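You operate a simulated robot arm through the tools that you are given. There is no shell and no other tool. Be economical: measure what you need, move in short steps, check, and stop when the job is done.

You run a simulated two-armed robot. Do the job below in one go: nothing can be reset, and whatever is moved stays where it is left.

Task
Ping the blue spoke, then the green one, and read the green tuner.
Fine: take the brake off and leave it off; lock each on top first and read after each ping; ping no other spoke.

The check looks at the end state, three seconds after you hand in, the way a careful person would. Anything else that was tipped, shoved, dropped, spilled or broken makes it a failure.

Robot
Two 7-joint arms with two-finger parallel grippers on one trunk, on a base that drives. Base frame: it is fixed to the floor where the robot stands at the start and does not move with it; the origin is under the middle of the robot, x ahead of it, y to its left, z up; the surface under the hand at the start is at about z = 760. Units: mm, degrees, N and s.
The left shoulder is at the start at [50, 168, 956], the right one opposite. With the tool pointing down near the work surface each hand reaches from about 160 to 660 mm from the robot's upright axis, wherever it stands, measured 20 degrees to its own side. Places, roughly: blue spoke [700, 200, 800]; brake lever [500, 0, 900]; green spoke [800, 100, 1000]; green tuner [1100, -200, 900]; lock lever [600, -200, 900]; ping key [500, -100, 800]; plectrum arm [700, -200, 800]; red spoke [800, 0, 600]; yellow spoke [900, -100, 800]. Payload 1.57 kg a hand.
The tool frame of a hand sits at the grasp point between the pads (the TCP): z along the fingers, y along the line on which they close. The tips reach 30 mm beyond it. The gripper opens to 80 mm. The fingers are 17 mm wide and 12 mm thick; the gripper's body (40 by 82 mm) begins 80 mm behind the TCP.
Orientation is that of the tool frame in the base frame, as a unit quaternion [x, y, z, w]. With the fingers straight down and closing along the base's y, the tool's x points along the base's -x, its y along +y and its z along -z.

Tools
- The arms move only by the tool send_rows. It takes "left_rows", "right_rows" or both (then of equal length, played together; a hand with none holds still); each is text: rows parted by semicolons, each of 7 numbers parted by spaces: the shift along the base's x, y, z in mm, then the turn, a rotation vector about the base's x, y, z in degrees, then the closure, from 0 (fully open) to 1 (shut). In form: dx dy dz ax ay az hand; .... A call has 1 to 12 rows; each row is the pose to reach, as a shift and turn from the pose commanded when the call began. Each row takes 0.2 s and may step no farther than 50 mm and 8.6 degrees from the row before; otherwise, or with a gripper value out of range, the whole call is refused. Where a pose cannot be reached the arm comes as near as it can. A force on the tool above 40 N (or 10 N above the force at the start of the call, whichever is more), or a blocked arm, ends the call early, and 0.2 s more pass. Each finger travels about 45 mm/s and halts on what it meets, pressing with about 21 N; the grip force reading is that of the motor and also rises with nothing between the fingers. The clock runs only during rows and for 0.2 s after the last one: add rows that repeat a pose to give the fingers time. The reply holds the time, the measured pose of the TCP, the force on the tool along the base axes, the opening and the grip force, in the units named above and with some noise, with the torque about the TCP (base axes, N m) and any sound that the robot's microphone picked up, and new pictures: "pictures" is both (left out), scene, wrist or none (wrist: the cameras of the hands that moved).
- Cameras (640 x 400 px; columns grow to the right, rows downward): "scene" is now at [129.5, 16.2, 1201]; the picture's right is [0.16, -0.99, 0.00], its down [-0.33, -0.05, -0.94] and it looks along [0.93, 0.15, -0.33] (base axes); focal length 248 px, centre (320, 200). "left" rides on the left gripper at [72, 7, -122] in its tool frame; the picture's right is [-0.09, 1.00, 0.00], its down [-0.84, -0.08, -0.54] and it looks along [-0.54, -0.05, 0.84] (tool axes); focal length 238 px, centre (320, 200). "right" rides on the right gripper at [72, -7, -122] in its tool frame; the picture's right is [0.09, 1.00, 0.00], its down [-0.84, 0.08, -0.54] and it looks along [-0.54, 0.05, 0.84] (tool axes); focal length 238 px, centre (320, 200). There is no depth. A picture from a camera that has moved, and an enlarged one, comes with that camera's place and axes in the base frame and with its lens. The place of the scene camera against the robot may be out by one fixed shift of up to 12 mm in any direction.
- lift_body(by): slides the trunk up (or, below 0, down) by that many mm; the arms and the scene camera ride with it, the base frame stays. It gives what a move gives, with no picture.
- roll_base(legs): drives the robot by 1 to 6 legs, each [ahead, left, turn to the left] in mm, mm and degrees, along the robot's own axes; the way and the turn of a leg run together, so that a leg with both is an arc; at most 1500 mm and 180 degrees a leg. The arms and the cameras ride along, it lands a little off, and it stops where it bumps. It gives what a move gives, and a new picture of the scene camera.
- head_to(pan, tilt): turns the head with the scene camera to pan (to the left, within 80 degrees either way) and tilt (down, from -29 to 69), counted from straight ahead of the robot. It gives what a move gives, and a new picture of the scene camera.
- zoom(camera, box): a new picture of the part [left, top, right, bottom] of that camera's present view, enlarged. It takes no simulated time.
- finish_job(): hands the job in; it is judged then, once.

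Go step by step. Nothing tells you exact positions but the pictures and the camera data: compare them with the known pose of the tool, close in by small moves and look again before you grip or let go. The budget is 120 turns and 260 pictures, counting those below and the enlarged ones. Unless the task says otherwise, let go and move clear before handing in, and close with one line.

The tools are called after "Request:" as name(argument=value, ...) on one line, values as JSON. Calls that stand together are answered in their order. send_rows: Moves the arms, as the interface text tells. Its arguments: {"type":"object","properties":{"left_rows":{"type":"string"},"right_rows":{"type":"string"},"pictures":{"type":"string","enum":["both","scene","wrist","none"]}},"required":[]} The other tools are called the same way: lift_body (by) slides the trunk up or down; roll_base (legs) drives the base; head_to (pan, tilt) turns the head that bears the scene camera; zoom (camera, box) takes an enlarged picture of a part of a camera's view; finish_job () hands the job in.

At the start:

```text
clock: 0.0
left_ee_pos: [309.5, 157.0, 1111.9]
left_orientation: [0.0, 1.0, 0.0, 0.0]
left_wrist_force: [-0.7, 0.1, 0.4]
left_wrist_torque: [0.03, -0.01, 0.02]
left_opening: 80.0
left_finger_force: 0.1
right_ee_pos: [554.1, -133.0, 999.2]
right_orientation: [0.0, 1.0, 0.0, 0.0]
right_wrist_force: [-0.6, 0.0, 0.2]
right_wrist_torque: [0.0, -0.03, 0.02]
right_opening: 80.0
right_finger_force: 0.0
trunk travel left (down, up): [-124.0, 318.0]
robot x, y, heading: [-1.8, 2.9, -0.0]
head pan, tilt: [9.1, 19.4]
```

scene: 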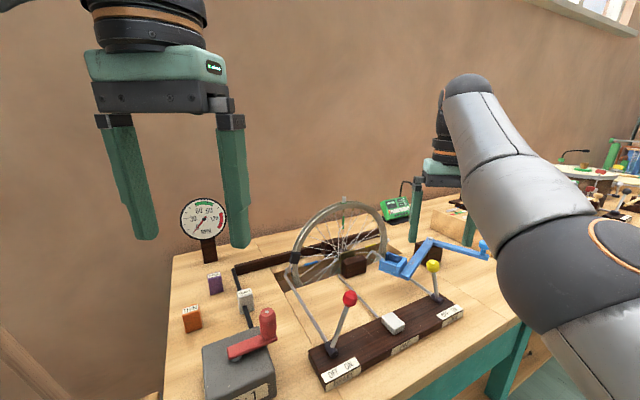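
right: 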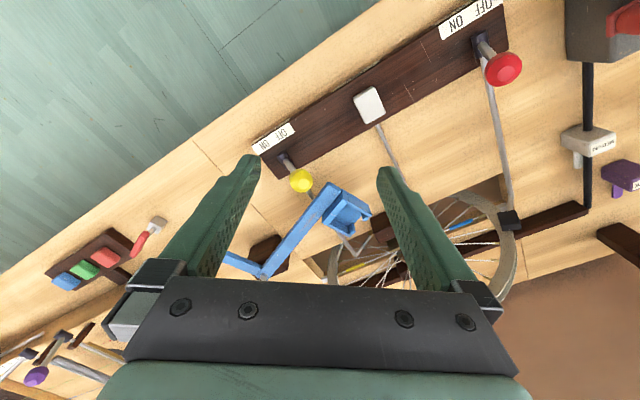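
left: 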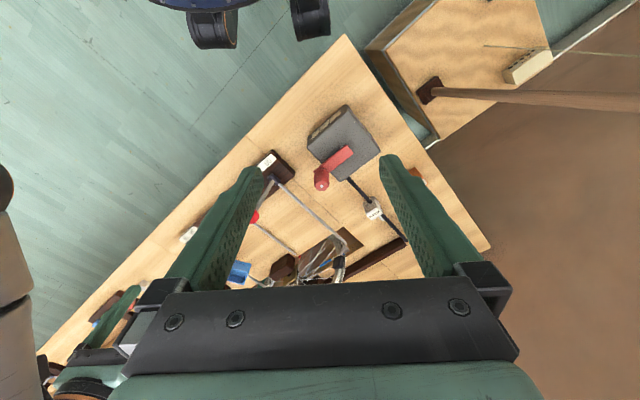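

I see a wheel set in the bench, a dark board with a red-knobbed lever, a white key and a yellow-knobbed lever, a blue arm, and a crank box on the left. I'll enlarge the views to read the labels.

Request:
zoom(camera="scene", box=[260, 180, 500, 390])

Request:
zoom(camera="right", box=[240, 0, 640, 290])

Request:
zoom(camera="scene", box=[160, 180, 300, 400])

```text
1.90 times, centred on (380, 285) of scene
camera zoom: at [129.5, 16.2, 1201.0], right [0.16, -0.99, 0.0], down [-0.33, -0.05, -0.94], along [0.93, 0.15, -0.33], focal length 472 px, centre (206, 38)
```

zoom: 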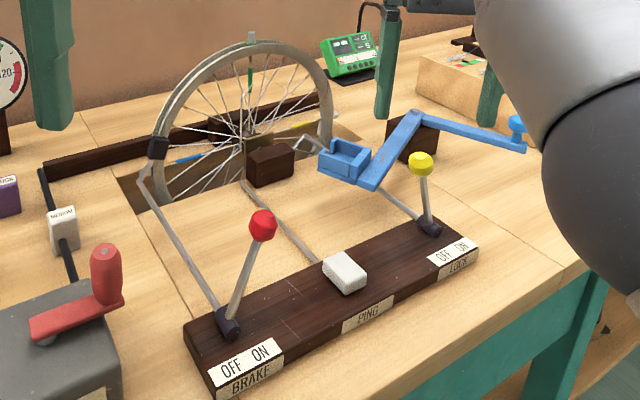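

```text
1.38 times, centred on (440, 145) of right
camera zoom: at [481.4, -139.6, 1122.6], right [-0.09, 1.0, 0.0], down [0.84, 0.08, 0.54], along [0.54, 0.05, -0.84], focal length 329 px, centre (154, 276)
```

zoom: 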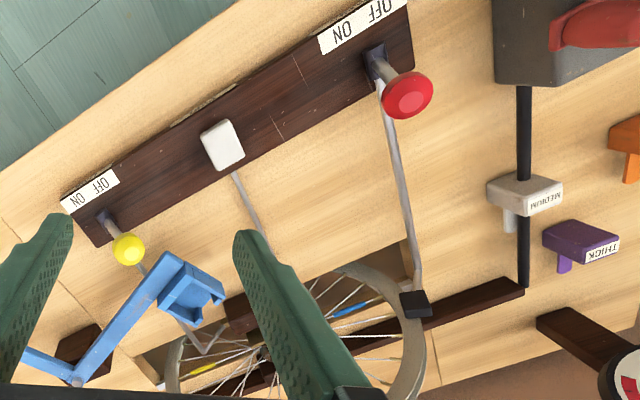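

```text
1.82 times, centred on (230, 290) of scene
camera zoom: at [129.5, 16.2, 1201.0], right [0.16, -0.99, 0.0], down [-0.33, -0.05, -0.94], along [0.93, 0.15, -0.33], focal length 451 px, centre (484, 36)
```

zoom: 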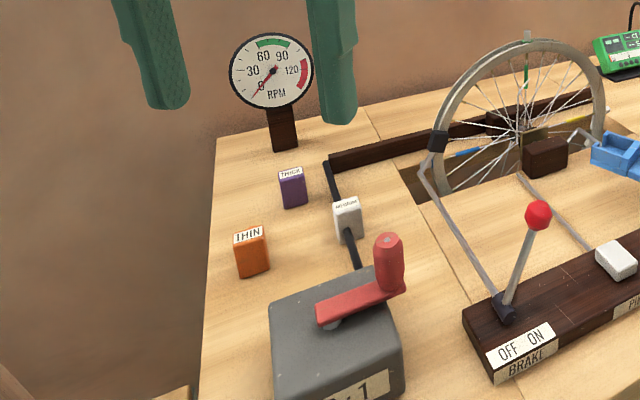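

The board reads BRAKE (red), PING (white key) and LOCK (yellow), and there are THIN, MEDIUM and THICK pieces. I'll look further round for instructions before touching anything.

Request:
head_to(pan=-25, tilt=25)

Request:
head_to(pan=25, tilt=35)

Request:
zoom(camera="right", box=[0, 180, 200, 400])

Request:
zoom(camera="left", box=[230, 80, 450, 290])

```text
clock: 1.0
left_ee_pos: [310.8, 158.4, 1110.9]
left_orientation: [0.0, 1.0, 0.0, 0.0]
left_wrist_force: [-0.5, -0.2, 0.4]
left_wrist_torque: [-0.02, 0.01, 0.02]
left_opening: 79.7
left_finger_force: 0.1
right_ee_pos: [553.1, -134.1, 998.7]
right_orientation: [0.0, 1.0, 0.0, 0.0]
right_wrist_force: [0.4, 0.6, -0.2]
right_wrist_torque: [-0.02, 0.03, -0.04]
right_opening: 79.9
right_finger_force: 0.1
trunk travel left (down, up): [-124.0, 318.0]
robot x, y, heading: [1.1, 0.9, -0.1]
head pan, tilt: [-25.0, 25.0]
camera scene: at [121.0, -37.4, 1192.0], right [-0.42, -0.91, 0.0], down [-0.38, 0.18, -0.91], along [0.82, -0.38, -0.42], focal length 248 px, centre (320, 200)
```

scene: 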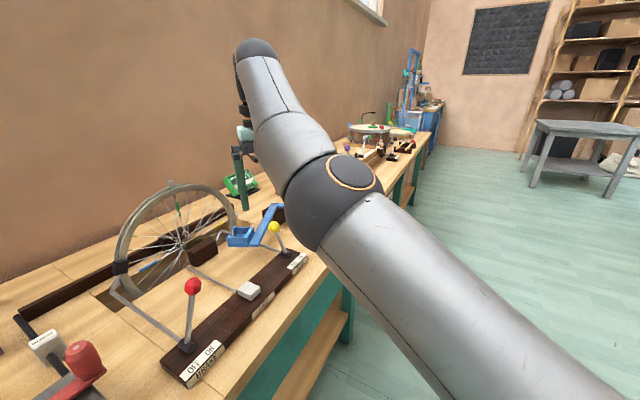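

```text
clock: 2.2
left_ee_pos: [310.4, 158.4, 1111.5]
left_orientation: [0.0, 1.0, 0.0, -0.001]
left_wrist_force: [0.2, -0.6, 0.5]
left_wrist_torque: [0.02, 0.02, 0.01]
left_opening: 80.2
left_finger_force: 0.0
right_ee_pos: [553.3, -132.2, 1000.6]
right_orientation: [0.001, 1.0, 0.0, 0.0]
right_wrist_force: [-0.1, 0.0, 0.4]
right_wrist_torque: [0.03, 0.02, 0.01]
right_opening: 79.8
right_finger_force: 0.0
trunk travel left (down, up): [-124.0, 318.0]
robot x, y, heading: [0.7, -0.9, -0.0]
head pan, tilt: [25.0, 35.0]
camera scene: at [117.3, 38.7, 1176.2], right [0.42, -0.91, 0.0], down [-0.52, -0.24, -0.82], along [0.74, 0.35, -0.57], focal length 248 px, centre (320, 200)
```

scene: 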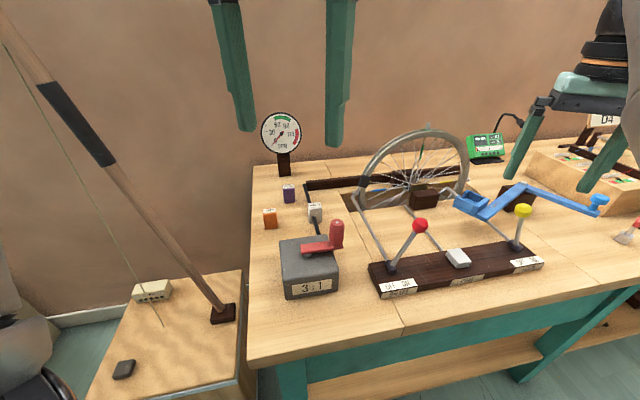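

```text
1.82 times, centred on (100, 290) of right
camera zoom: at [481.4, -139.6, 1122.6], right [-0.09, 1.0, 0.0], down [0.84, 0.08, 0.54], along [0.54, 0.05, -0.84], focal length 433 px, centre (720, 36)
```

zoom: 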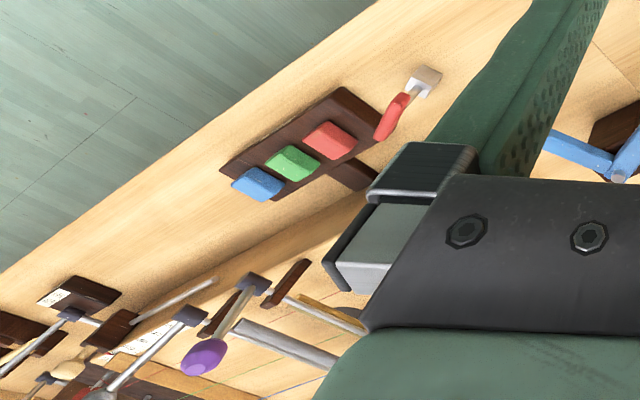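

```text
1.90 times, centred on (340, 185) of left
camera zoom: at [238.2, 166.0, 1234.4], right [0.09, 1.0, 0.0], down [0.84, -0.08, 0.54], along [0.54, -0.05, -0.84], focal length 454 px, centre (282, 229)
```

zoom: 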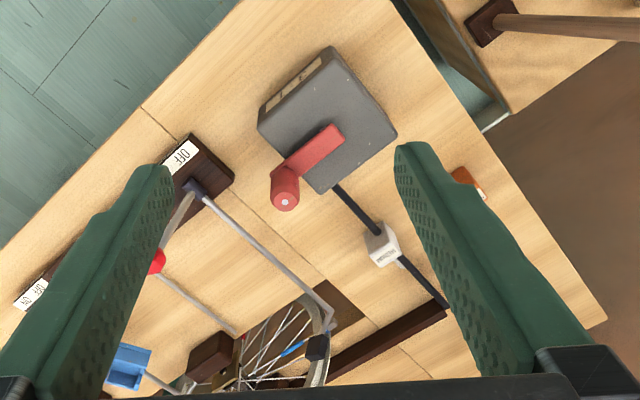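

I now see the crank box marked 3:1, an RPM dial and the green tuner behind the wheel. I'll enlarge the parts to read them.

Request:
zoom(camera="scene", box=[340, 110, 640, 300])

Request:
zoom(camera="scene", box=[460, 120, 530, 170])

Request:
zoom(camera="scene", box=[245, 105, 365, 305])

Request:
zoom(camera="scene", box=[540, 90, 640, 260])

```text
2.11 times, centred on (490, 205) of scene
camera zoom: at [117.3, 38.7, 1176.2], right [0.42, -0.91, 0.0], down [-0.52, -0.24, -0.82], along [0.74, 0.35, -0.57], focal length 522 px, centre (-38, 190)
```

zoom: 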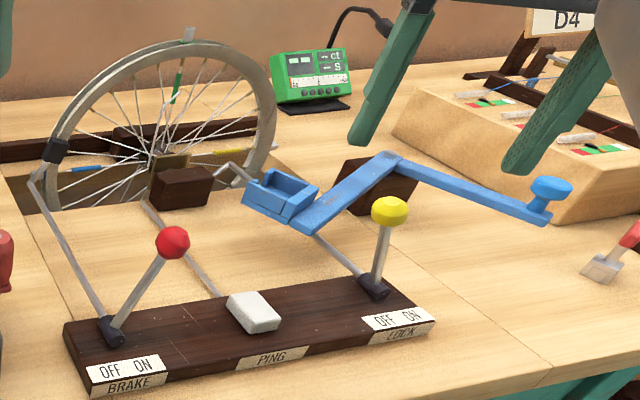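

```text
8.00 times, centred on (495, 145) of scene
camera zoom: at [117.3, 38.7, 1176.2], right [0.42, -0.91, 0.0], down [-0.52, -0.24, -0.82], along [0.74, 0.35, -0.57], focal length 1983 px, centre (-1080, 640)
```

zoom: 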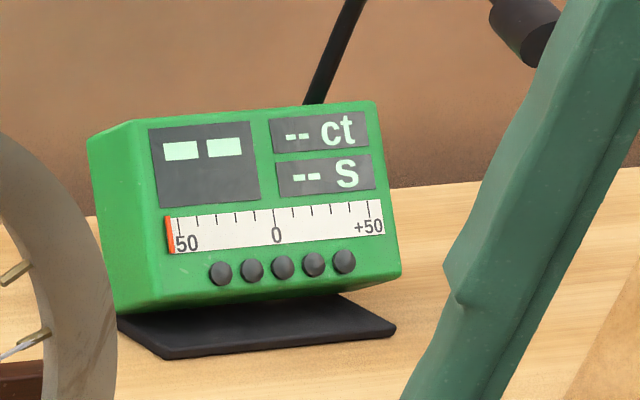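

```text
2.00 times, centred on (305, 205) of scene
camera zoom: at [117.3, 38.7, 1176.2], right [0.42, -0.91, 0.0], down [-0.52, -0.24, -0.82], along [0.74, 0.35, -0.57], focal length 496 px, centre (350, 190)
```

zoom: 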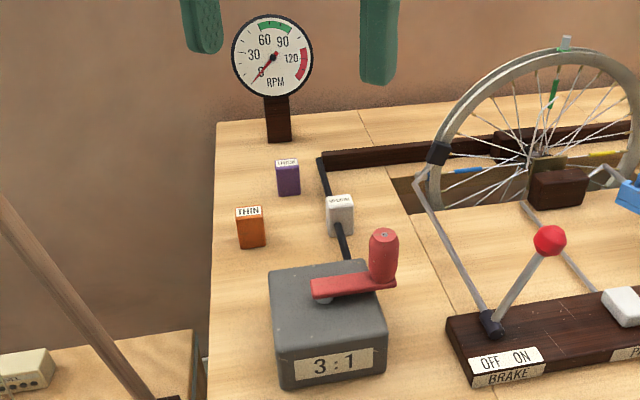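

```text
2.35 times, centred on (590, 175) of scene
camera zoom: at [117.3, 38.7, 1176.2], right [0.42, -0.91, 0.0], down [-0.52, -0.24, -0.82], along [0.74, 0.35, -0.57], focal length 583 px, centre (-315, 259)
```

zoom: 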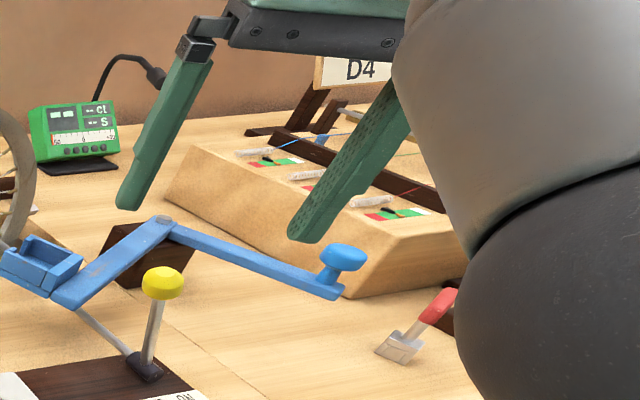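

The tuner shows "-- ct, -- s"; the wheel's green spoke is near the top, blue left, yellow right, red at the bottom. I'll move the right arm out of view and bring the left hand up for close looks.

Request:
send_rows(right_rows="-40 -20 10 0 0 0 0; -80 -40 20 0 0 0 0; -120 -60 30 0 0 0 0; -160 -80 40 0 0 0 0; -200 -100 50 0 0 0 0; -240 -120 60 0 0 0 0", left_rows="30 30 0 0 0 0 0; 60 60 0 0 0 0 0; 90 90 0 0 0 0 0; 120 120 0 0 0 0 0; 150 140 0 0 0 0 0; 170 150 0 0 0 0 0")

Request:
head_to(pan=10, tilt=25)

```text
clock: 3.2
left_ee_pos: [419.8, 270.7, 1108.8]
left_orientation: [0.0, 1.0, -0.001, 0.0]
left_wrist_force: [0.8, 0.5, 0.2]
left_wrist_torque: [-0.03, 0.02, 0.0]
left_opening: 80.0
left_finger_force: 0.1
right_ee_pos: [431.5, -234.4, 964.7]
right_orientation: [0.004, 0.994, 0.005, -0.109]
right_wrist_force: [0.2, 1.1, 0.3]
right_wrist_torque: [-0.02, 0.01, 0.0]
right_opening: 80.1
right_finger_force: 0.1
right hand out of reach, approached as far as the arm can: row 1, 2, 3, 4
trunk travel left (down, up): [-124.0, 318.0]
robot x, y, heading: [2.0, 1.4, -0.5]
head pan, tilt: [25.0, 35.0]
stopped in row 4 (right hand): the arm was blocked; the commanded pose is now the measured one
camera scene: at [119.8, 40.0, 1182.8], right [0.43, -0.91, 0.0], down [-0.46, -0.22, -0.86], along [0.78, 0.37, -0.51], focal length 248 px, centre (320, 200)
camera right: at [388.1, -241.8, 1100.3], right [-0.08, 1.0, 0.03], down [0.93, 0.07, 0.35], along [0.35, 0.06, -0.94], focal length 238 px, centre (320, 200)
camera left: at [349.6, 279.1, 1232.0], right [0.09, 1.0, 0.0], down [0.84, -0.08, 0.54], along [0.54, -0.05, -0.84], focal length 238 px, centre (320, 200)
```

scene: 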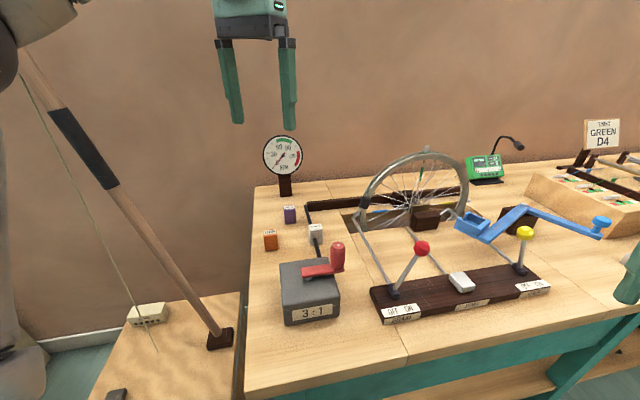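
right: 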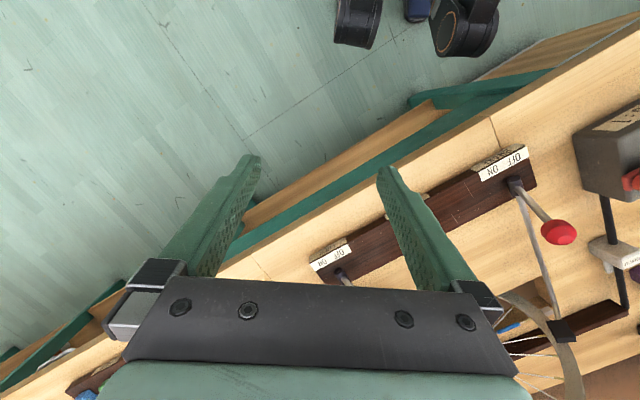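
left: 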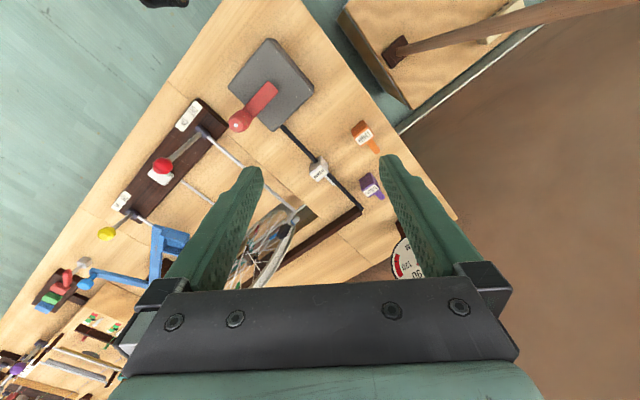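

```text
clock: 3.9
left_ee_pos: [419.5, 270.9, 1109.1]
left_orientation: [0.0, 1.0, 0.0, 0.0]
left_wrist_force: [0.5, -0.9, 0.5]
left_wrist_torque: [0.02, -0.01, 0.04]
left_opening: 80.0
left_finger_force: 0.2
right_ee_pos: [430.2, -233.7, 968.8]
right_orientation: [0.003, 0.995, 0.004, -0.103]
right_wrist_force: [0.4, -0.5, 0.3]
right_wrist_torque: [-0.01, 0.0, -0.01]
right_opening: 79.9
right_finger_force: 0.1
trunk travel left (down, up): [-124.0, 318.0]
robot x, y, heading: [0.0, -0.1, -0.2]
head pan, tilt: [10.0, 25.0]
camera scene: at [128.4, 17.5, 1191.9], right [0.18, -0.98, 0.0], down [-0.42, -0.07, -0.91], along [0.89, 0.16, -0.42], focal length 248 px, centre (320, 200)
```

scene: 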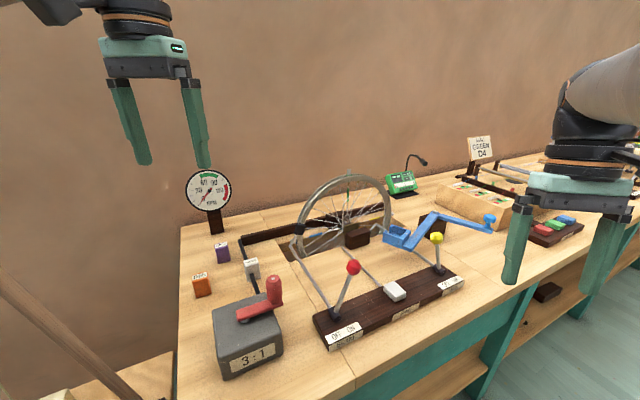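

Now the right side is clearer: a sign "GREEN D4" and a set of coloured blocks. I'll read those.

Request:
zoom(camera="scene", box=[380, 130, 540, 230])

Request:
zoom(camera="scene", box=[270, 160, 510, 350])

Request:
zoom(camera="left", box=[270, 90, 420, 240])

Request:
zoom(camera="scene", box=[500, 180, 640, 280])

```text
4.00 times, centred on (460, 180) of scene
camera zoom: at [128.4, 17.5, 1191.9], right [0.18, -0.98, 0.0], down [-0.42, -0.07, -0.91], along [0.89, 0.16, -0.42], focal length 991 px, centre (-240, 280)
```

zoom: 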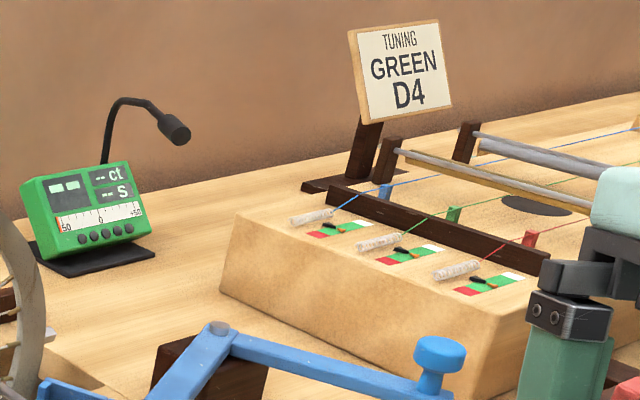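

```text
2.11 times, centred on (390, 255) of scene
camera zoom: at [128.4, 17.5, 1191.9], right [0.18, -0.98, 0.0], down [-0.42, -0.07, -0.91], along [0.89, 0.16, -0.42], focal length 522 px, centre (173, 84)
```

zoom: 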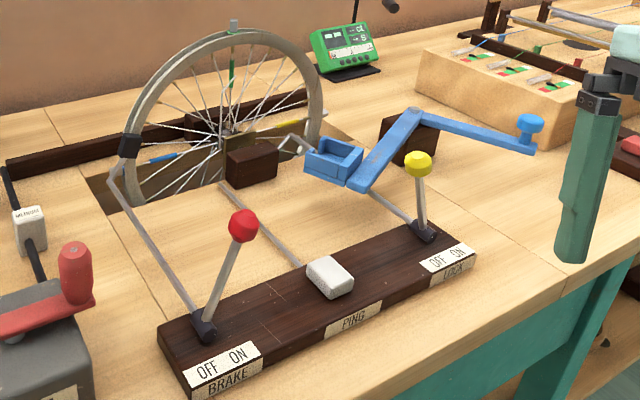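

```text
2.67 times, centred on (345, 165) of left
camera zoom: at [349.2, 278.8, 1232.3], right [0.09, 1.0, 0.0], down [0.84, -0.08, 0.54], along [0.54, -0.05, -0.84], focal length 636 px, centre (253, 293)
```

zoom: 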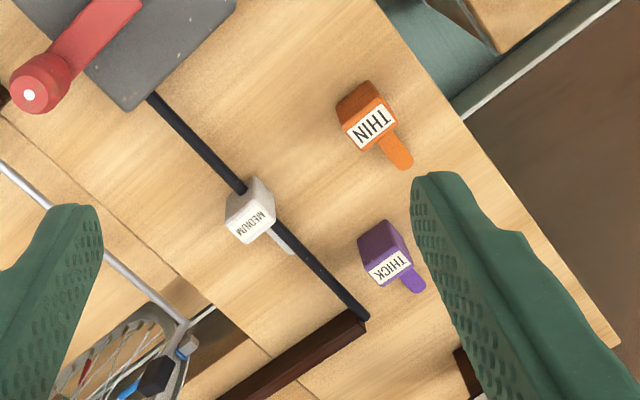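

```text
4.00 times, centred on (570, 230) of scene
camera zoom: at [128.4, 17.5, 1191.9], right [0.18, -0.98, 0.0], down [-0.42, -0.07, -0.91], along [0.89, 0.16, -0.42], focal length 991 px, centre (-680, 80)
```

zoom: 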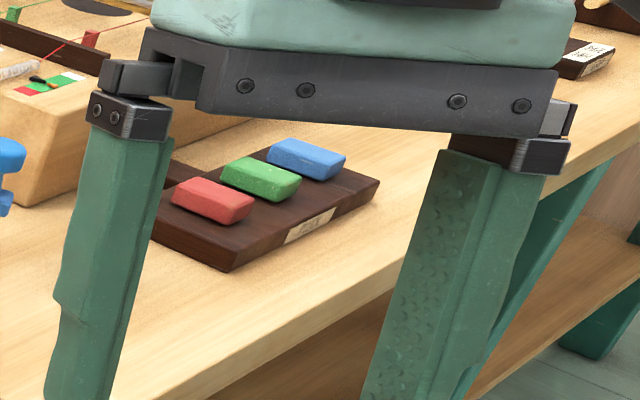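

The bench is turned about 37° to the robot, and the wheel faces along that direction. I'll straighten and raise the right hand, then drive so I face the apparatus squarely.

Request:
send_rows(right_rows="0 0 40 0 -6 0 0; 0 0 80 0 -11.8 0 0; 0 0 100 0 -11.8 0 0", pictures="none")

Request:
roll_base(legs=[[210, -280, 0], [0, 0, 37]])

Request:
head_to(pan=0, tilt=35)

```text
clock: 4.9
left_ee_pos: [420.5, 271.6, 1109.8]
left_orientation: [0.0, 1.0, -0.001, 0.0]
left_wrist_force: [-0.5, 0.0, 0.0]
left_wrist_torque: [0.0, 0.0, -0.02]
left_opening: 79.9
left_finger_force: 0.1
right_ee_pos: [438.1, -245.0, 1039.8]
right_orientation: [0.013, 0.999, 0.031, -0.04]
right_wrist_force: [0.1, 0.4, -0.6]
right_wrist_torque: [0.0, -0.02, 0.02]
right_opening: 80.0
right_finger_force: 0.2
trunk travel left (down, up): [-124.0, 318.0]
robot x, y, heading: [-1.7, -1.7, 0.4]
head pan, tilt: [10.0, 25.0]
stopped in row 3 (right hand): the arm was blocked; the commanded pose is now the measured one
```

```text
clock: 9.7
left_ee_pos: [385.7, 186.3, 1110.2]
left_orientation: [-0.311, 0.95, 0.0, 0.001]
left_wrist_force: [0.2, -0.2, -0.4]
left_wrist_torque: [0.01, -0.01, 0.01]
left_opening: 79.9
left_finger_force: 0.1
right_ee_pos: [704.6, -220.5, 1041.3]
right_orientation: [-0.298, 0.953, 0.019, -0.046]
right_wrist_force: [-0.2, 0.3, -0.1]
right_wrist_torque: [0.02, -0.01, 0.01]
right_opening: 80.3
right_finger_force: 0.0
trunk travel left (down, up): [-124.0, 318.0]
robot x, y, heading: [206.0, -278.6, 36.3]
head pan, tilt: [10.0, 25.0]
camera scene: at [305.6, -193.5, 1195.8], right [0.67, -0.74, 0.0], down [-0.28, -0.26, -0.92], along [0.68, 0.62, -0.38], focal length 248 px, centre (320, 200)
```

scene: 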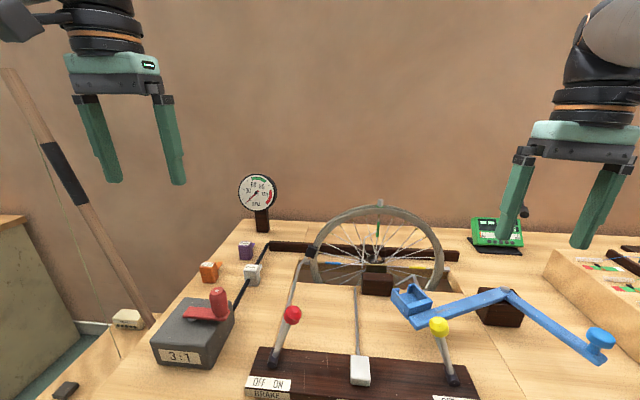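

```text
clock: 10.4
left_ee_pos: [386.2, 185.9, 1109.9]
left_orientation: [-0.311, 0.95, 0.0, -0.001]
left_wrist_force: [0.1, 0.1, 0.2]
left_wrist_torque: [0.01, 0.02, 0.01]
left_opening: 80.0
left_finger_force: 0.0
right_ee_pos: [706.9, -221.9, 1038.0]
right_orientation: [-0.297, 0.953, 0.021, -0.05]
right_wrist_force: [1.0, 0.1, -0.5]
right_wrist_torque: [-0.02, 0.01, -0.01]
right_opening: 80.1
right_finger_force: 0.1
trunk travel left (down, up): [-124.0, 318.0]
robot x, y, heading: [209.0, -279.8, 36.1]
head pan, tilt: [0.0, 35.0]
camera scene: at [305.8, -195.6, 1188.3], right [0.66, -0.75, 0.0], down [-0.35, -0.3, -0.89], along [0.67, 0.58, -0.46], focal length 248 px, centre (320, 200)
```

scene: 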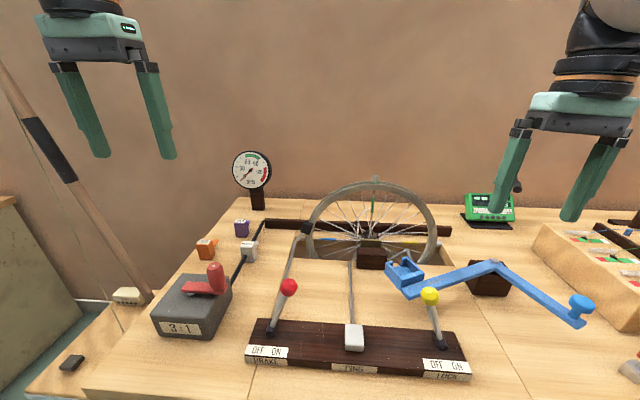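

Facing it squarely now. I'll enlarge the wheel, the arm and the levers.

Request:
zoom(camera="scene", box=[290, 170, 450, 275])

Request:
zoom(camera="scene", box=[370, 230, 610, 380])

Request:
zoom(camera="scene", box=[240, 250, 480, 390])

Request:
zoom(camera="right", box=[0, 0, 640, 400])

Request:
zoom(camera="left", box=[0, 0, 640, 400])

```text
3.81 times, centred on (370, 222) of scene
camera zoom: at [305.8, -195.6, 1188.3], right [0.66, -0.75, 0.0], down [-0.35, -0.3, -0.89], along [0.67, 0.58, -0.46], focal length 944 px, centre (130, 114)
```

zoom: 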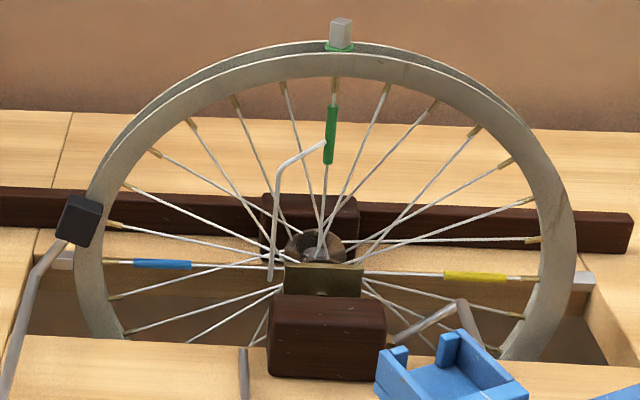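

```text
2.67 times, centred on (490, 305) of scene
camera zoom: at [305.8, -195.6, 1188.3], right [0.66, -0.75, 0.0], down [-0.35, -0.3, -0.89], along [0.67, 0.58, -0.46], focal length 661 px, centre (-133, -80)
```

zoom: 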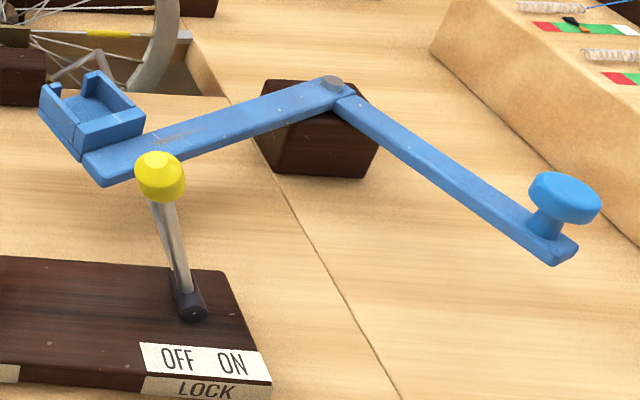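

```text
2.67 times, centred on (360, 320) of scene
camera zoom: at [305.8, -195.6, 1188.3], right [0.66, -0.75, 0.0], down [-0.35, -0.3, -0.89], along [0.67, 0.58, -0.46], focal length 661 px, centre (213, -120)
```

zoom: 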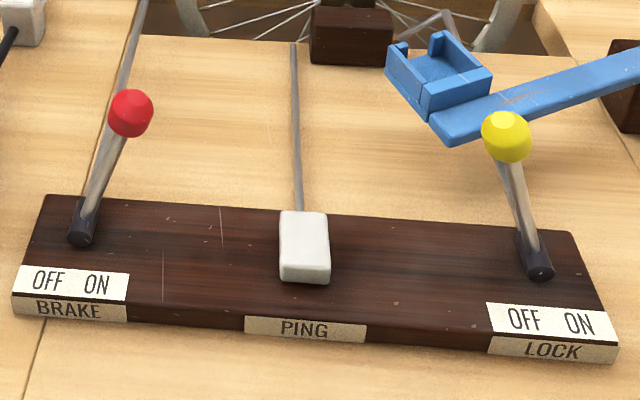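

```text
1.00 times, centred on (320, 200) of right (not enlarged: the box is as wide or as high as the picture)
camera zoom: at [665.3, -269.1, 1165.2], right [-0.64, 0.77, 0.08], down [0.7, 0.53, 0.47], along [0.32, 0.36, -0.88], focal length 238 px, centre (320, 200)
```

zoom: 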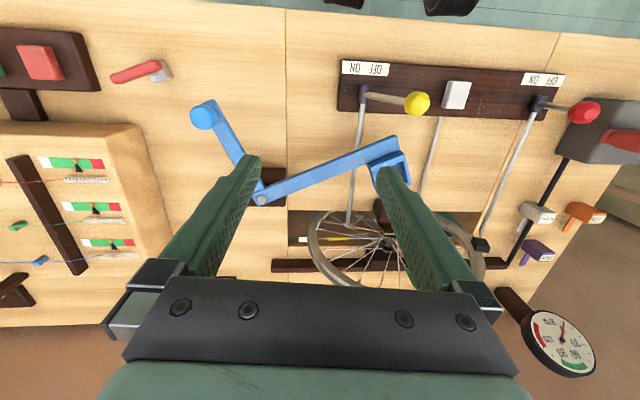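

```text
1.00 times, centred on (320, 200) of left (not enlarged: the box is as wide or as high as the picture)
camera zoom: at [324.9, 150.3, 1232.3], right [-0.51, 0.86, 0.0], down [0.72, 0.43, 0.54], along [0.47, 0.28, -0.84], focal length 238 px, centre (320, 200)
```

zoom: 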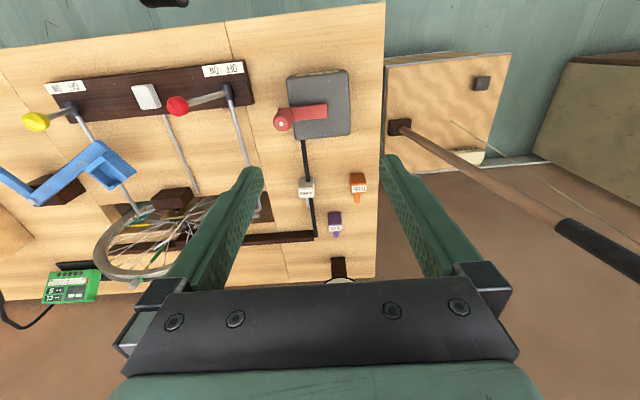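

Brake lever leans right (ON) and lock lever leans left (OFF). Green sits at the top marker, with the striker wire beside it. I triangulate the red knob at about (482, 20, 896), so I'll bring the closed left fingers down on its right side.

Request:
send_rows(left_rows="24 -40 0 0 0 0 1; 48 -79 0 0 0 0 1; 72 -119 0 0 0 0 1; 96 -158 0 0 0 0 1; 119 -198 0 0 0 0 1; 119 -198 -45 0 0 0 1; 119 -198 -90 0 0 0 1; 119 -198 -135 0 0 0 1; 119 -198 -165 0 0 0 1")

```text
clock: 12.4
left_ee_pos: [505.6, -12.1, 943.6]
left_orientation: [-0.312, 0.95, 0.0, 0.001]
left_wrist_force: [-0.7, 0.5, 0.2]
left_wrist_torque: [0.02, 0.02, 0.0]
left_opening: 0.0
left_finger_force: 20.7
right_ee_pos: [706.9, -221.7, 1037.3]
right_orientation: [-0.296, 0.954, 0.021, -0.051]
right_wrist_force: [0.6, 0.5, 0.1]
right_wrist_torque: [0.01, 0.0, 0.01]
right_opening: 79.9
right_finger_force: 0.0
trunk travel left (down, up): [-124.0, 318.0]
robot x, y, heading: [205.7, -283.1, 36.1]
head pan, tilt: [0.0, 35.0]
camera scene: at [306.2, -196.3, 1187.2], right [0.65, -0.76, 0.0], down [-0.36, -0.31, -0.88], along [0.67, 0.57, -0.47], focal length 248 px, centre (320, 200)
camera left: at [443.8, -47.1, 1066.4], right [-0.51, 0.86, 0.0], down [0.72, 0.43, 0.54], along [0.47, 0.28, -0.84], focal length 238 px, centre (320, 200)
```

scene: 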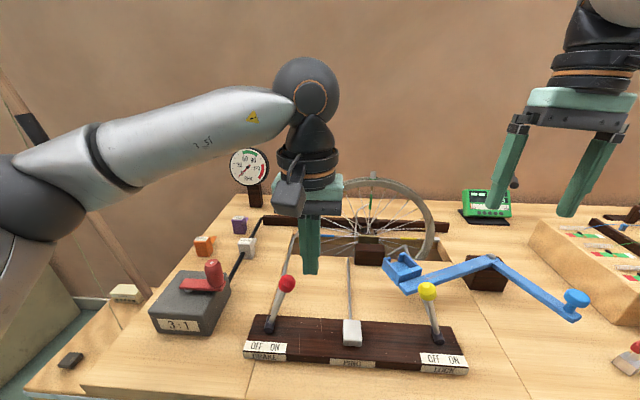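
left: 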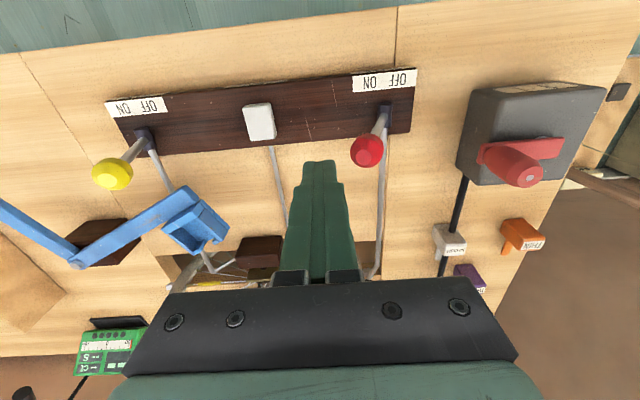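

The knob checks out at (483, 17, 896), with the fingers on its right. I'll go down and push the lever left to OFF.

Request:
send_rows(left_rows="0 0 -25 0 0 0 1; 0 0 -47 0 0 0 1; -9 12 -47 0 0 0 1; -18 24 -47 0 0 0 1; -26 36 -47 0 0 0 1; -35 48 -47 0 0 0 1; -44 60 -47 0 0 0 1; -50 69 -47 0 0 0 1; -56 77 -47 0 0 0 1")

```text
clock: 14.4
left_ee_pos: [454.5, 60.1, 897.0]
left_orientation: [-0.307, 0.952, -0.005, 0.002]
left_wrist_force: [20.2, -26.3, -1.6]
left_wrist_torque: [-0.36, -0.24, 0.08]
left_opening: 0.0
left_finger_force: 21.2
right_ee_pos: [709.2, -225.5, 1037.1]
right_orientation: [-0.294, 0.954, 0.022, -0.05]
right_wrist_force: [1.0, -0.1, 0.0]
right_wrist_torque: [0.0, 0.02, -0.01]
right_opening: 79.9
right_finger_force: 0.1
trunk travel left (down, up): [-124.0, 318.0]
robot x, y, heading: [208.1, -280.7, 36.1]
head pan, tilt: [0.0, 35.0]
camera scene: at [308.8, -199.9, 1186.1], right [0.64, -0.77, 0.0], down [-0.37, -0.31, -0.88], along [0.67, 0.57, -0.48], focal length 248 px, centre (320, 200)
camera left: at [391.9, 24.6, 1020.3], right [-0.51, 0.86, -0.01], down [0.72, 0.43, 0.54], along [0.47, 0.27, -0.84], focal length 238 px, centre (320, 200)
```

scene: 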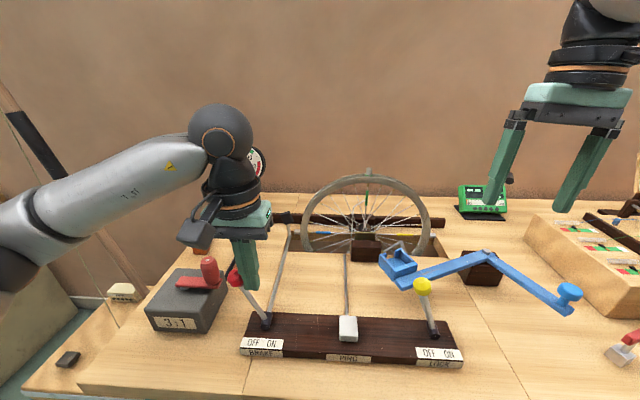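
left: 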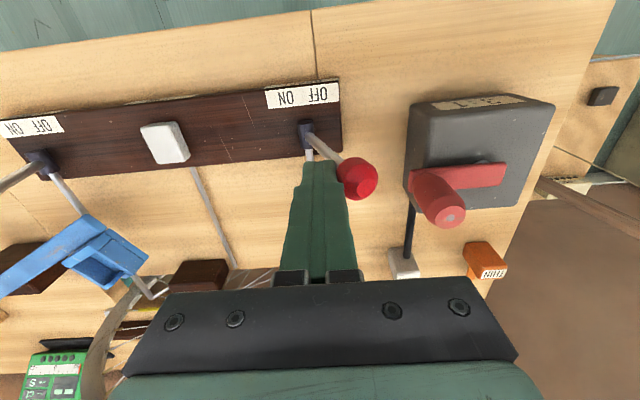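

The lever is against its left stop (OFF). I'll back off to the right and rise, then look at the crank.

Request:
send_rows(left_rows="12 -16 0 0 0 0 1; 18 -24 0 0 0 0 1; 18 -24 45 0 0 0 0.5; 18 -24 90 0 0 0 0; 0 0 120 0 0 0 0; -30 25 130 0 0 0 0; -50 50 130 0 0 0 0")

Request:
zoom(camera="scene", box=[140, 160, 460, 360])

```text
clock: 16.0
left_ee_pos: [399.6, 116.3, 1025.4]
left_orientation: [-0.311, 0.95, 0.0, 0.001]
left_wrist_force: [-0.4, -0.2, 1.1]
left_wrist_torque: [0.01, 0.0, 0.05]
left_opening: 80.1
left_finger_force: 0.0
right_ee_pos: [708.6, -222.3, 1038.4]
right_orientation: [-0.296, 0.954, 0.021, -0.05]
right_wrist_force: [-0.1, 0.2, 0.0]
right_wrist_torque: [0.0, 0.02, -0.02]
right_opening: 79.9
right_finger_force: 0.0
trunk travel left (down, up): [-124.0, 318.0]
robot x, y, heading: [210.0, -280.8, 36.0]
head pan, tilt: [0.0, 35.0]
camera scene: at [306.6, -197.6, 1185.4], right [0.64, -0.77, 0.0], down [-0.37, -0.31, -0.87], along [0.67, 0.56, -0.49], focal length 248 px, centre (320, 200)
camera left: at [338.2, 80.9, 1147.9], right [-0.51, 0.86, 0.0], down [0.72, 0.43, 0.54], along [0.47, 0.28, -0.84], focal length 238 px, centre (320, 200)
```

scene: 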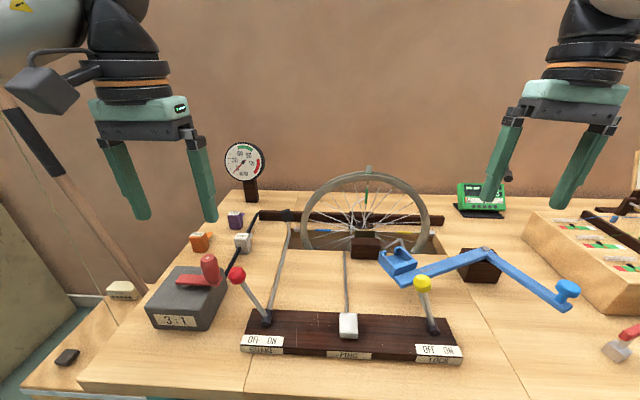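
left: 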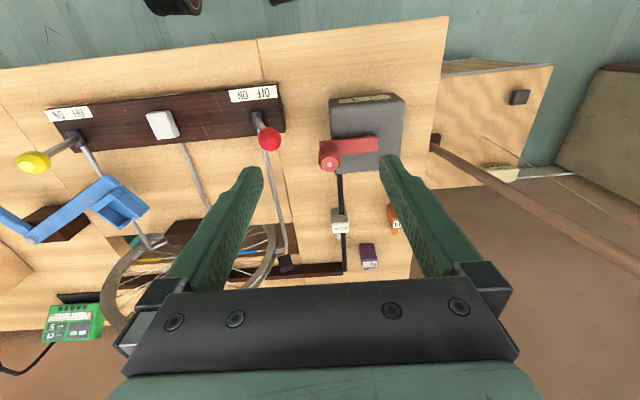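

```text
2.00 times, centred on (300, 260) of scene
camera zoom: at [306.6, -197.6, 1185.4], right [0.64, -0.77, 0.0], down [-0.37, -0.31, -0.87], along [0.67, 0.56, -0.49], focal length 496 px, centre (360, 80)
```

zoom: 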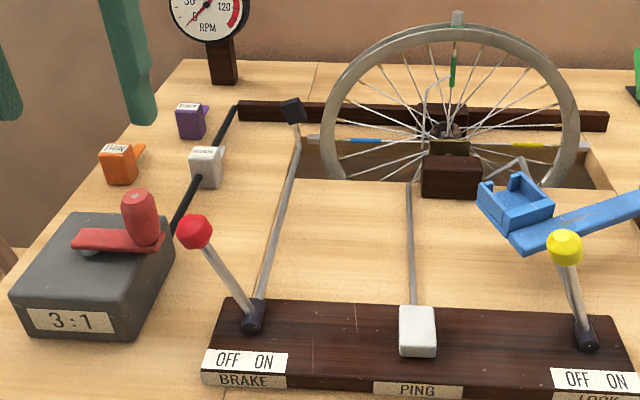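

The brake pad has swung clear of the rim. Peg top is at about (428, 147, 903); I'll zoom on the crank to find its pivot and size.

Request:
zoom(camera="left", box=[300, 80, 430, 190])

Request:
zoom(camera="scene", box=[140, 230, 240, 340])

```text
3.64 times, centred on (365, 135) of left
camera zoom: at [338.2, 80.9, 1147.9], right [-0.51, 0.86, 0.0], down [0.72, 0.43, 0.54], along [0.47, 0.28, -0.84], focal length 867 px, centre (156, 436)
```

zoom: 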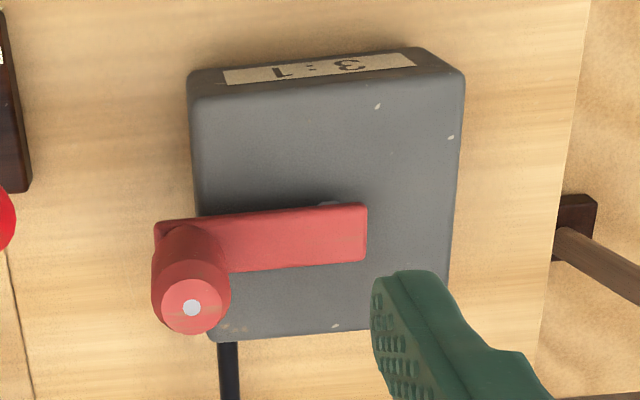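

```text
3.64 times, centred on (190, 285) of scene
camera zoom: at [306.6, -197.6, 1185.4], right [0.64, -0.77, 0.0], down [-0.37, -0.31, -0.87], along [0.67, 0.56, -0.49], focal length 901 px, centre (793, -109)
```

zoom: 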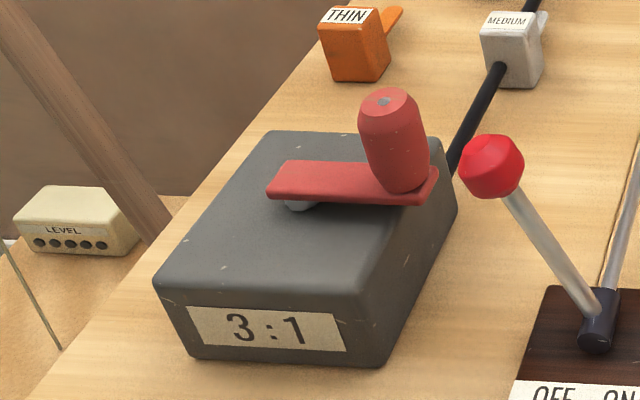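

Crank pivot at about (400, 190), radius about 51, peg about 23 thick from z 850 to 903. I'll position the left hand above the peg with fingers part open.

Request:
send_rows(left_rows="15 16 0 0 0 0 0.45; 29.4 31.7 0 0 0 0 0.45; 29.4 31.7 -40 0 0 0 0.45; 29.4 31.7 -80 0 0 0 0.45")

```text
clock: 17.0
left_ee_pos: [426.1, 146.1, 943.4]
left_orientation: [-0.311, 0.95, 0.001, 0.0]
left_wrist_force: [-1.3, -0.1, 0.1]
left_wrist_torque: [0.01, -0.01, 0.0]
left_opening: 43.8
left_finger_force: 0.0
right_ee_pos: [706.5, -221.7, 1038.7]
right_orientation: [-0.295, 0.954, 0.021, -0.051]
right_wrist_force: [1.3, -0.2, 0.7]
right_wrist_torque: [0.02, -0.02, -0.01]
right_opening: 80.0
right_finger_force: 0.1
trunk travel left (down, up): [-124.0, 318.0]
robot x, y, heading: [206.9, -278.3, 36.4]
head pan, tilt: [0.0, 35.0]
camera scene: at [306.9, -197.9, 1185.0], right [0.64, -0.77, 0.0], down [-0.38, -0.31, -0.87], along [0.67, 0.55, -0.49], focal length 248 px, centre (320, 200)
camera left: at [364.4, 111.2, 1067.2], right [-0.51, 0.86, 0.0], down [0.72, 0.43, 0.54], along [0.47, 0.28, -0.84], focal length 238 px, centre (320, 200)
```

scene: 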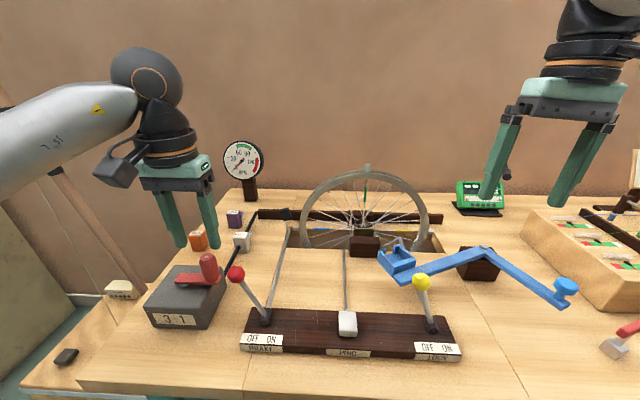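
left: 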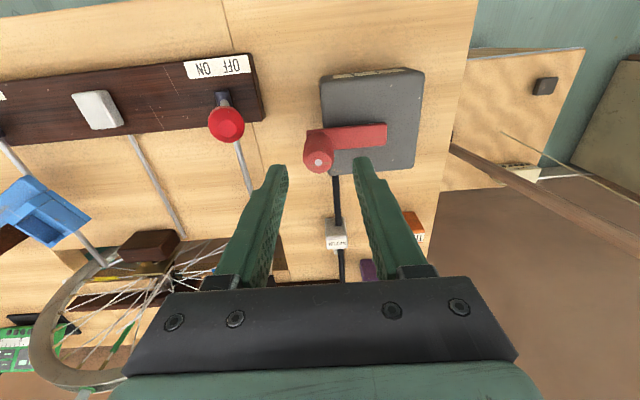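

The peg top lies right under the TCP at (427, 146). I'll go down to z 890 and close on it.

Request:
send_rows(left_rows="0 0 -27 0 0 0 0.45; 0 0 -53 0 0 0 0.45; 0 0 -53 0 0 0 1; 0 0 -53 0 0 0 1; 0 0 -53 0 0 0 1")

```text
clock: 18.2
left_ee_pos: [426.6, 145.7, 893.6]
left_orientation: [-0.31, 0.951, -0.002, 0.001]
left_wrist_force: [3.7, -7.7, -4.1]
left_wrist_torque: [0.22, -0.52, -0.04]
left_opening: 26.2
left_finger_force: 30.2
right_ee_pos: [708.8, -223.0, 1036.7]
right_orientation: [-0.295, 0.954, 0.021, -0.05]
right_wrist_force: [0.2, -0.1, -0.5]
right_wrist_torque: [0.02, 0.02, 0.01]
right_opening: 80.2
right_finger_force: 0.2
trunk travel left (down, up): [-124.0, 318.0]
robot x, y, heading: [207.8, -282.4, 36.1]
head pan, tilt: [0.0, 35.0]
camera scene: at [307.6, -199.0, 1184.4], right [0.63, -0.78, 0.0], down [-0.38, -0.31, -0.87], along [0.67, 0.55, -0.5], focal length 248 px, centre (320, 200)
camera left: at [366.4, 110.7, 1016.3], right [-0.51, 0.86, 0.0], down [0.72, 0.43, 0.54], along [0.47, 0.28, -0.84], focal length 238 px, centre (320, 200)
```

scene: 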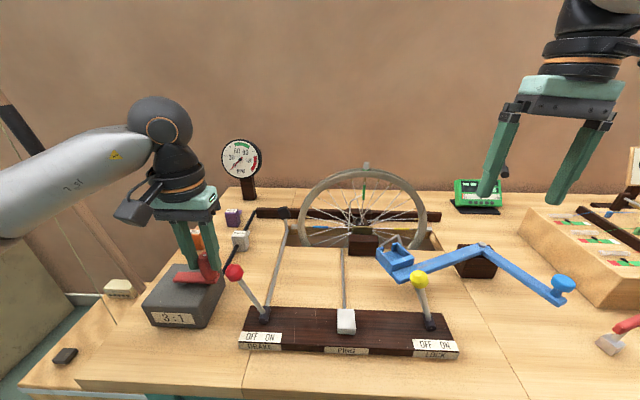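
left: 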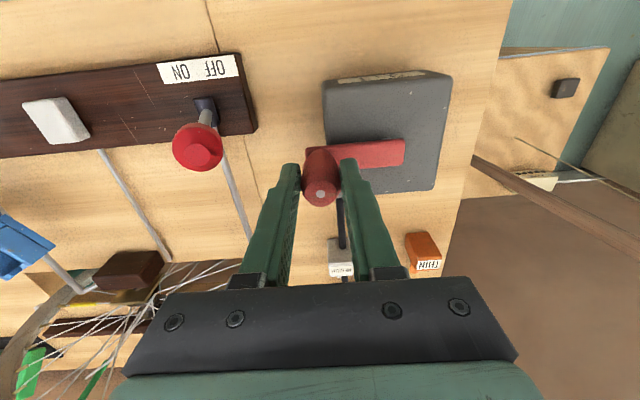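

Peg gripped. I'll turn the crank 30° counter-clockwise from above and watch which way the wheel goes.

Request:
send_rows(left_rows="3.7 2.5 2 0 0 0 1; 7.3 5.3 2 0 0 0 1; 10.5 8.4 2 0 0 0 1; 13.5 11.8 2 0 0 0 1; 16.2 15.4 2 0 0 0 1; 18.6 19.2 2 0 0 0 1", pictures="none")

Request:
zoom(camera="scene", box=[130, 140, 450, 340])

```text
clock: 19.6
left_ee_pos: [445.7, 168.7, 893.7]
left_orientation: [-0.312, 0.95, 0.0, -0.002]
left_wrist_force: [-11.1, 4.5, -24.3]
left_wrist_torque: [0.0, 0.09, 0.06]
left_opening: 26.0
left_finger_force: 37.0
right_ee_pos: [707.1, -220.6, 1036.9]
right_orientation: [-0.296, 0.954, 0.02, -0.051]
right_wrist_force: [-0.3, -0.9, 0.9]
right_wrist_torque: [-0.01, -0.01, 0.04]
right_opening: 79.8
right_finger_force: 0.1
trunk travel left (down, up): [-124.0, 318.0]
robot x, y, heading: [204.7, -280.1, 36.2]
head pan, tilt: [0.0, 35.0]
```

```text
2.00 times, centred on (290, 240) of scene
camera zoom: at [307.0, -196.8, 1183.7], right [0.63, -0.78, 0.0], down [-0.39, -0.32, -0.86], along [0.67, 0.54, -0.5], focal length 496 px, centre (380, 120)
```

zoom: 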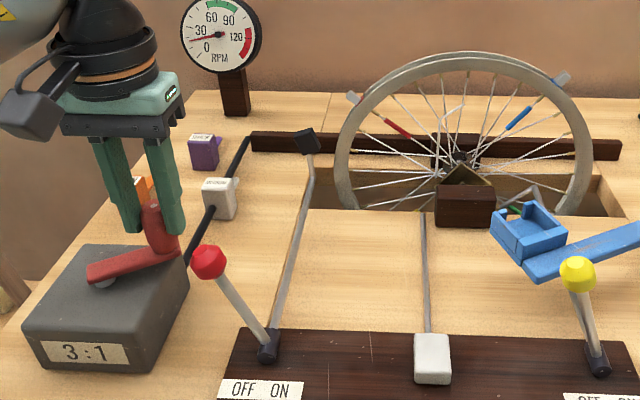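

The wheel turned clockwise, and a lot: blue is already past the top. I'll hold still to see whether it is coasting.

Request:
send_rows(left_rows="0 0 3 0 0 0 1; 0 0 3 0 0 0 1; 0 0 3 0 0 0 1", pictures="wrist")

Request:
zoom(camera="scene", box=[130, 140, 450, 340])

```text
clock: 20.4
left_ee_pos: [444.2, 168.2, 894.3]
left_orientation: [-0.313, 0.95, 0.0, -0.007]
left_wrist_force: [-3.0, 0.9, -11.7]
left_wrist_torque: [0.11, -0.74, 0.0]
left_opening: 26.1
left_finger_force: 37.8
right_ee_pos: [707.5, -220.9, 1037.6]
right_orientation: [-0.295, 0.954, 0.021, -0.051]
right_wrist_force: [0.6, 0.0, -0.8]
right_wrist_torque: [-0.01, 0.03, 0.0]
right_opening: 79.9
right_finger_force: 0.1
trunk travel left (down, up): [-124.0, 318.0]
robot x, y, heading: [206.8, -281.7, 36.2]
head pan, tilt: [0.0, 35.0]
stopped in row 3 (left hand): the force on the tool passed its limit at 40 N (the readings are from after the stop); the commanded pose is now the measured one
camera left: at [386.0, 131.2, 1017.9], right [-0.52, 0.86, 0.01], down [0.73, 0.44, 0.53], along [0.45, 0.28, -0.85], focal length 238 px, centre (320, 200)
```

left: 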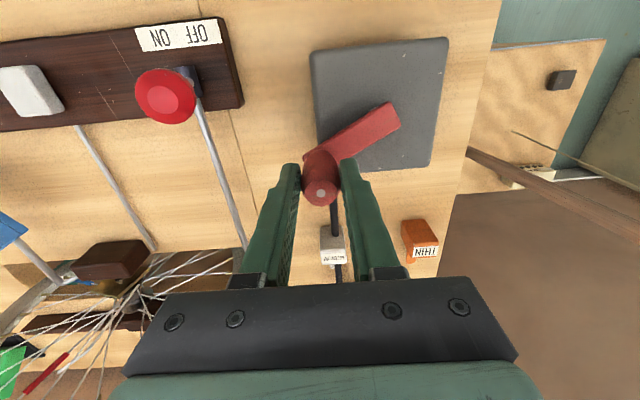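

```text
2.00 times, centred on (290, 240) of scene
camera zoom: at [307.7, -202.6, 1177.3], right [0.59, -0.8, 0.0], down [-0.46, -0.34, -0.82], along [0.66, 0.49, -0.57], focal length 496 px, centre (380, 120)
```

zoom: 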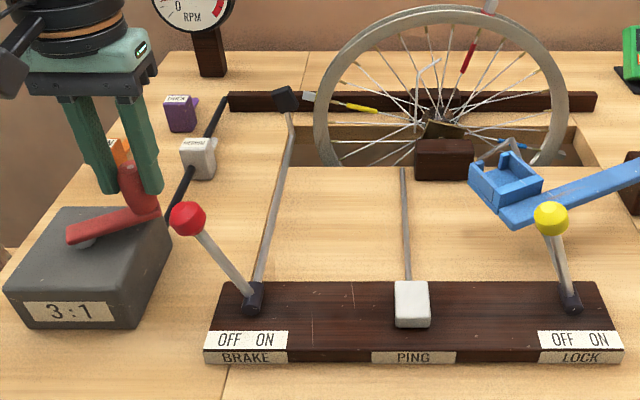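

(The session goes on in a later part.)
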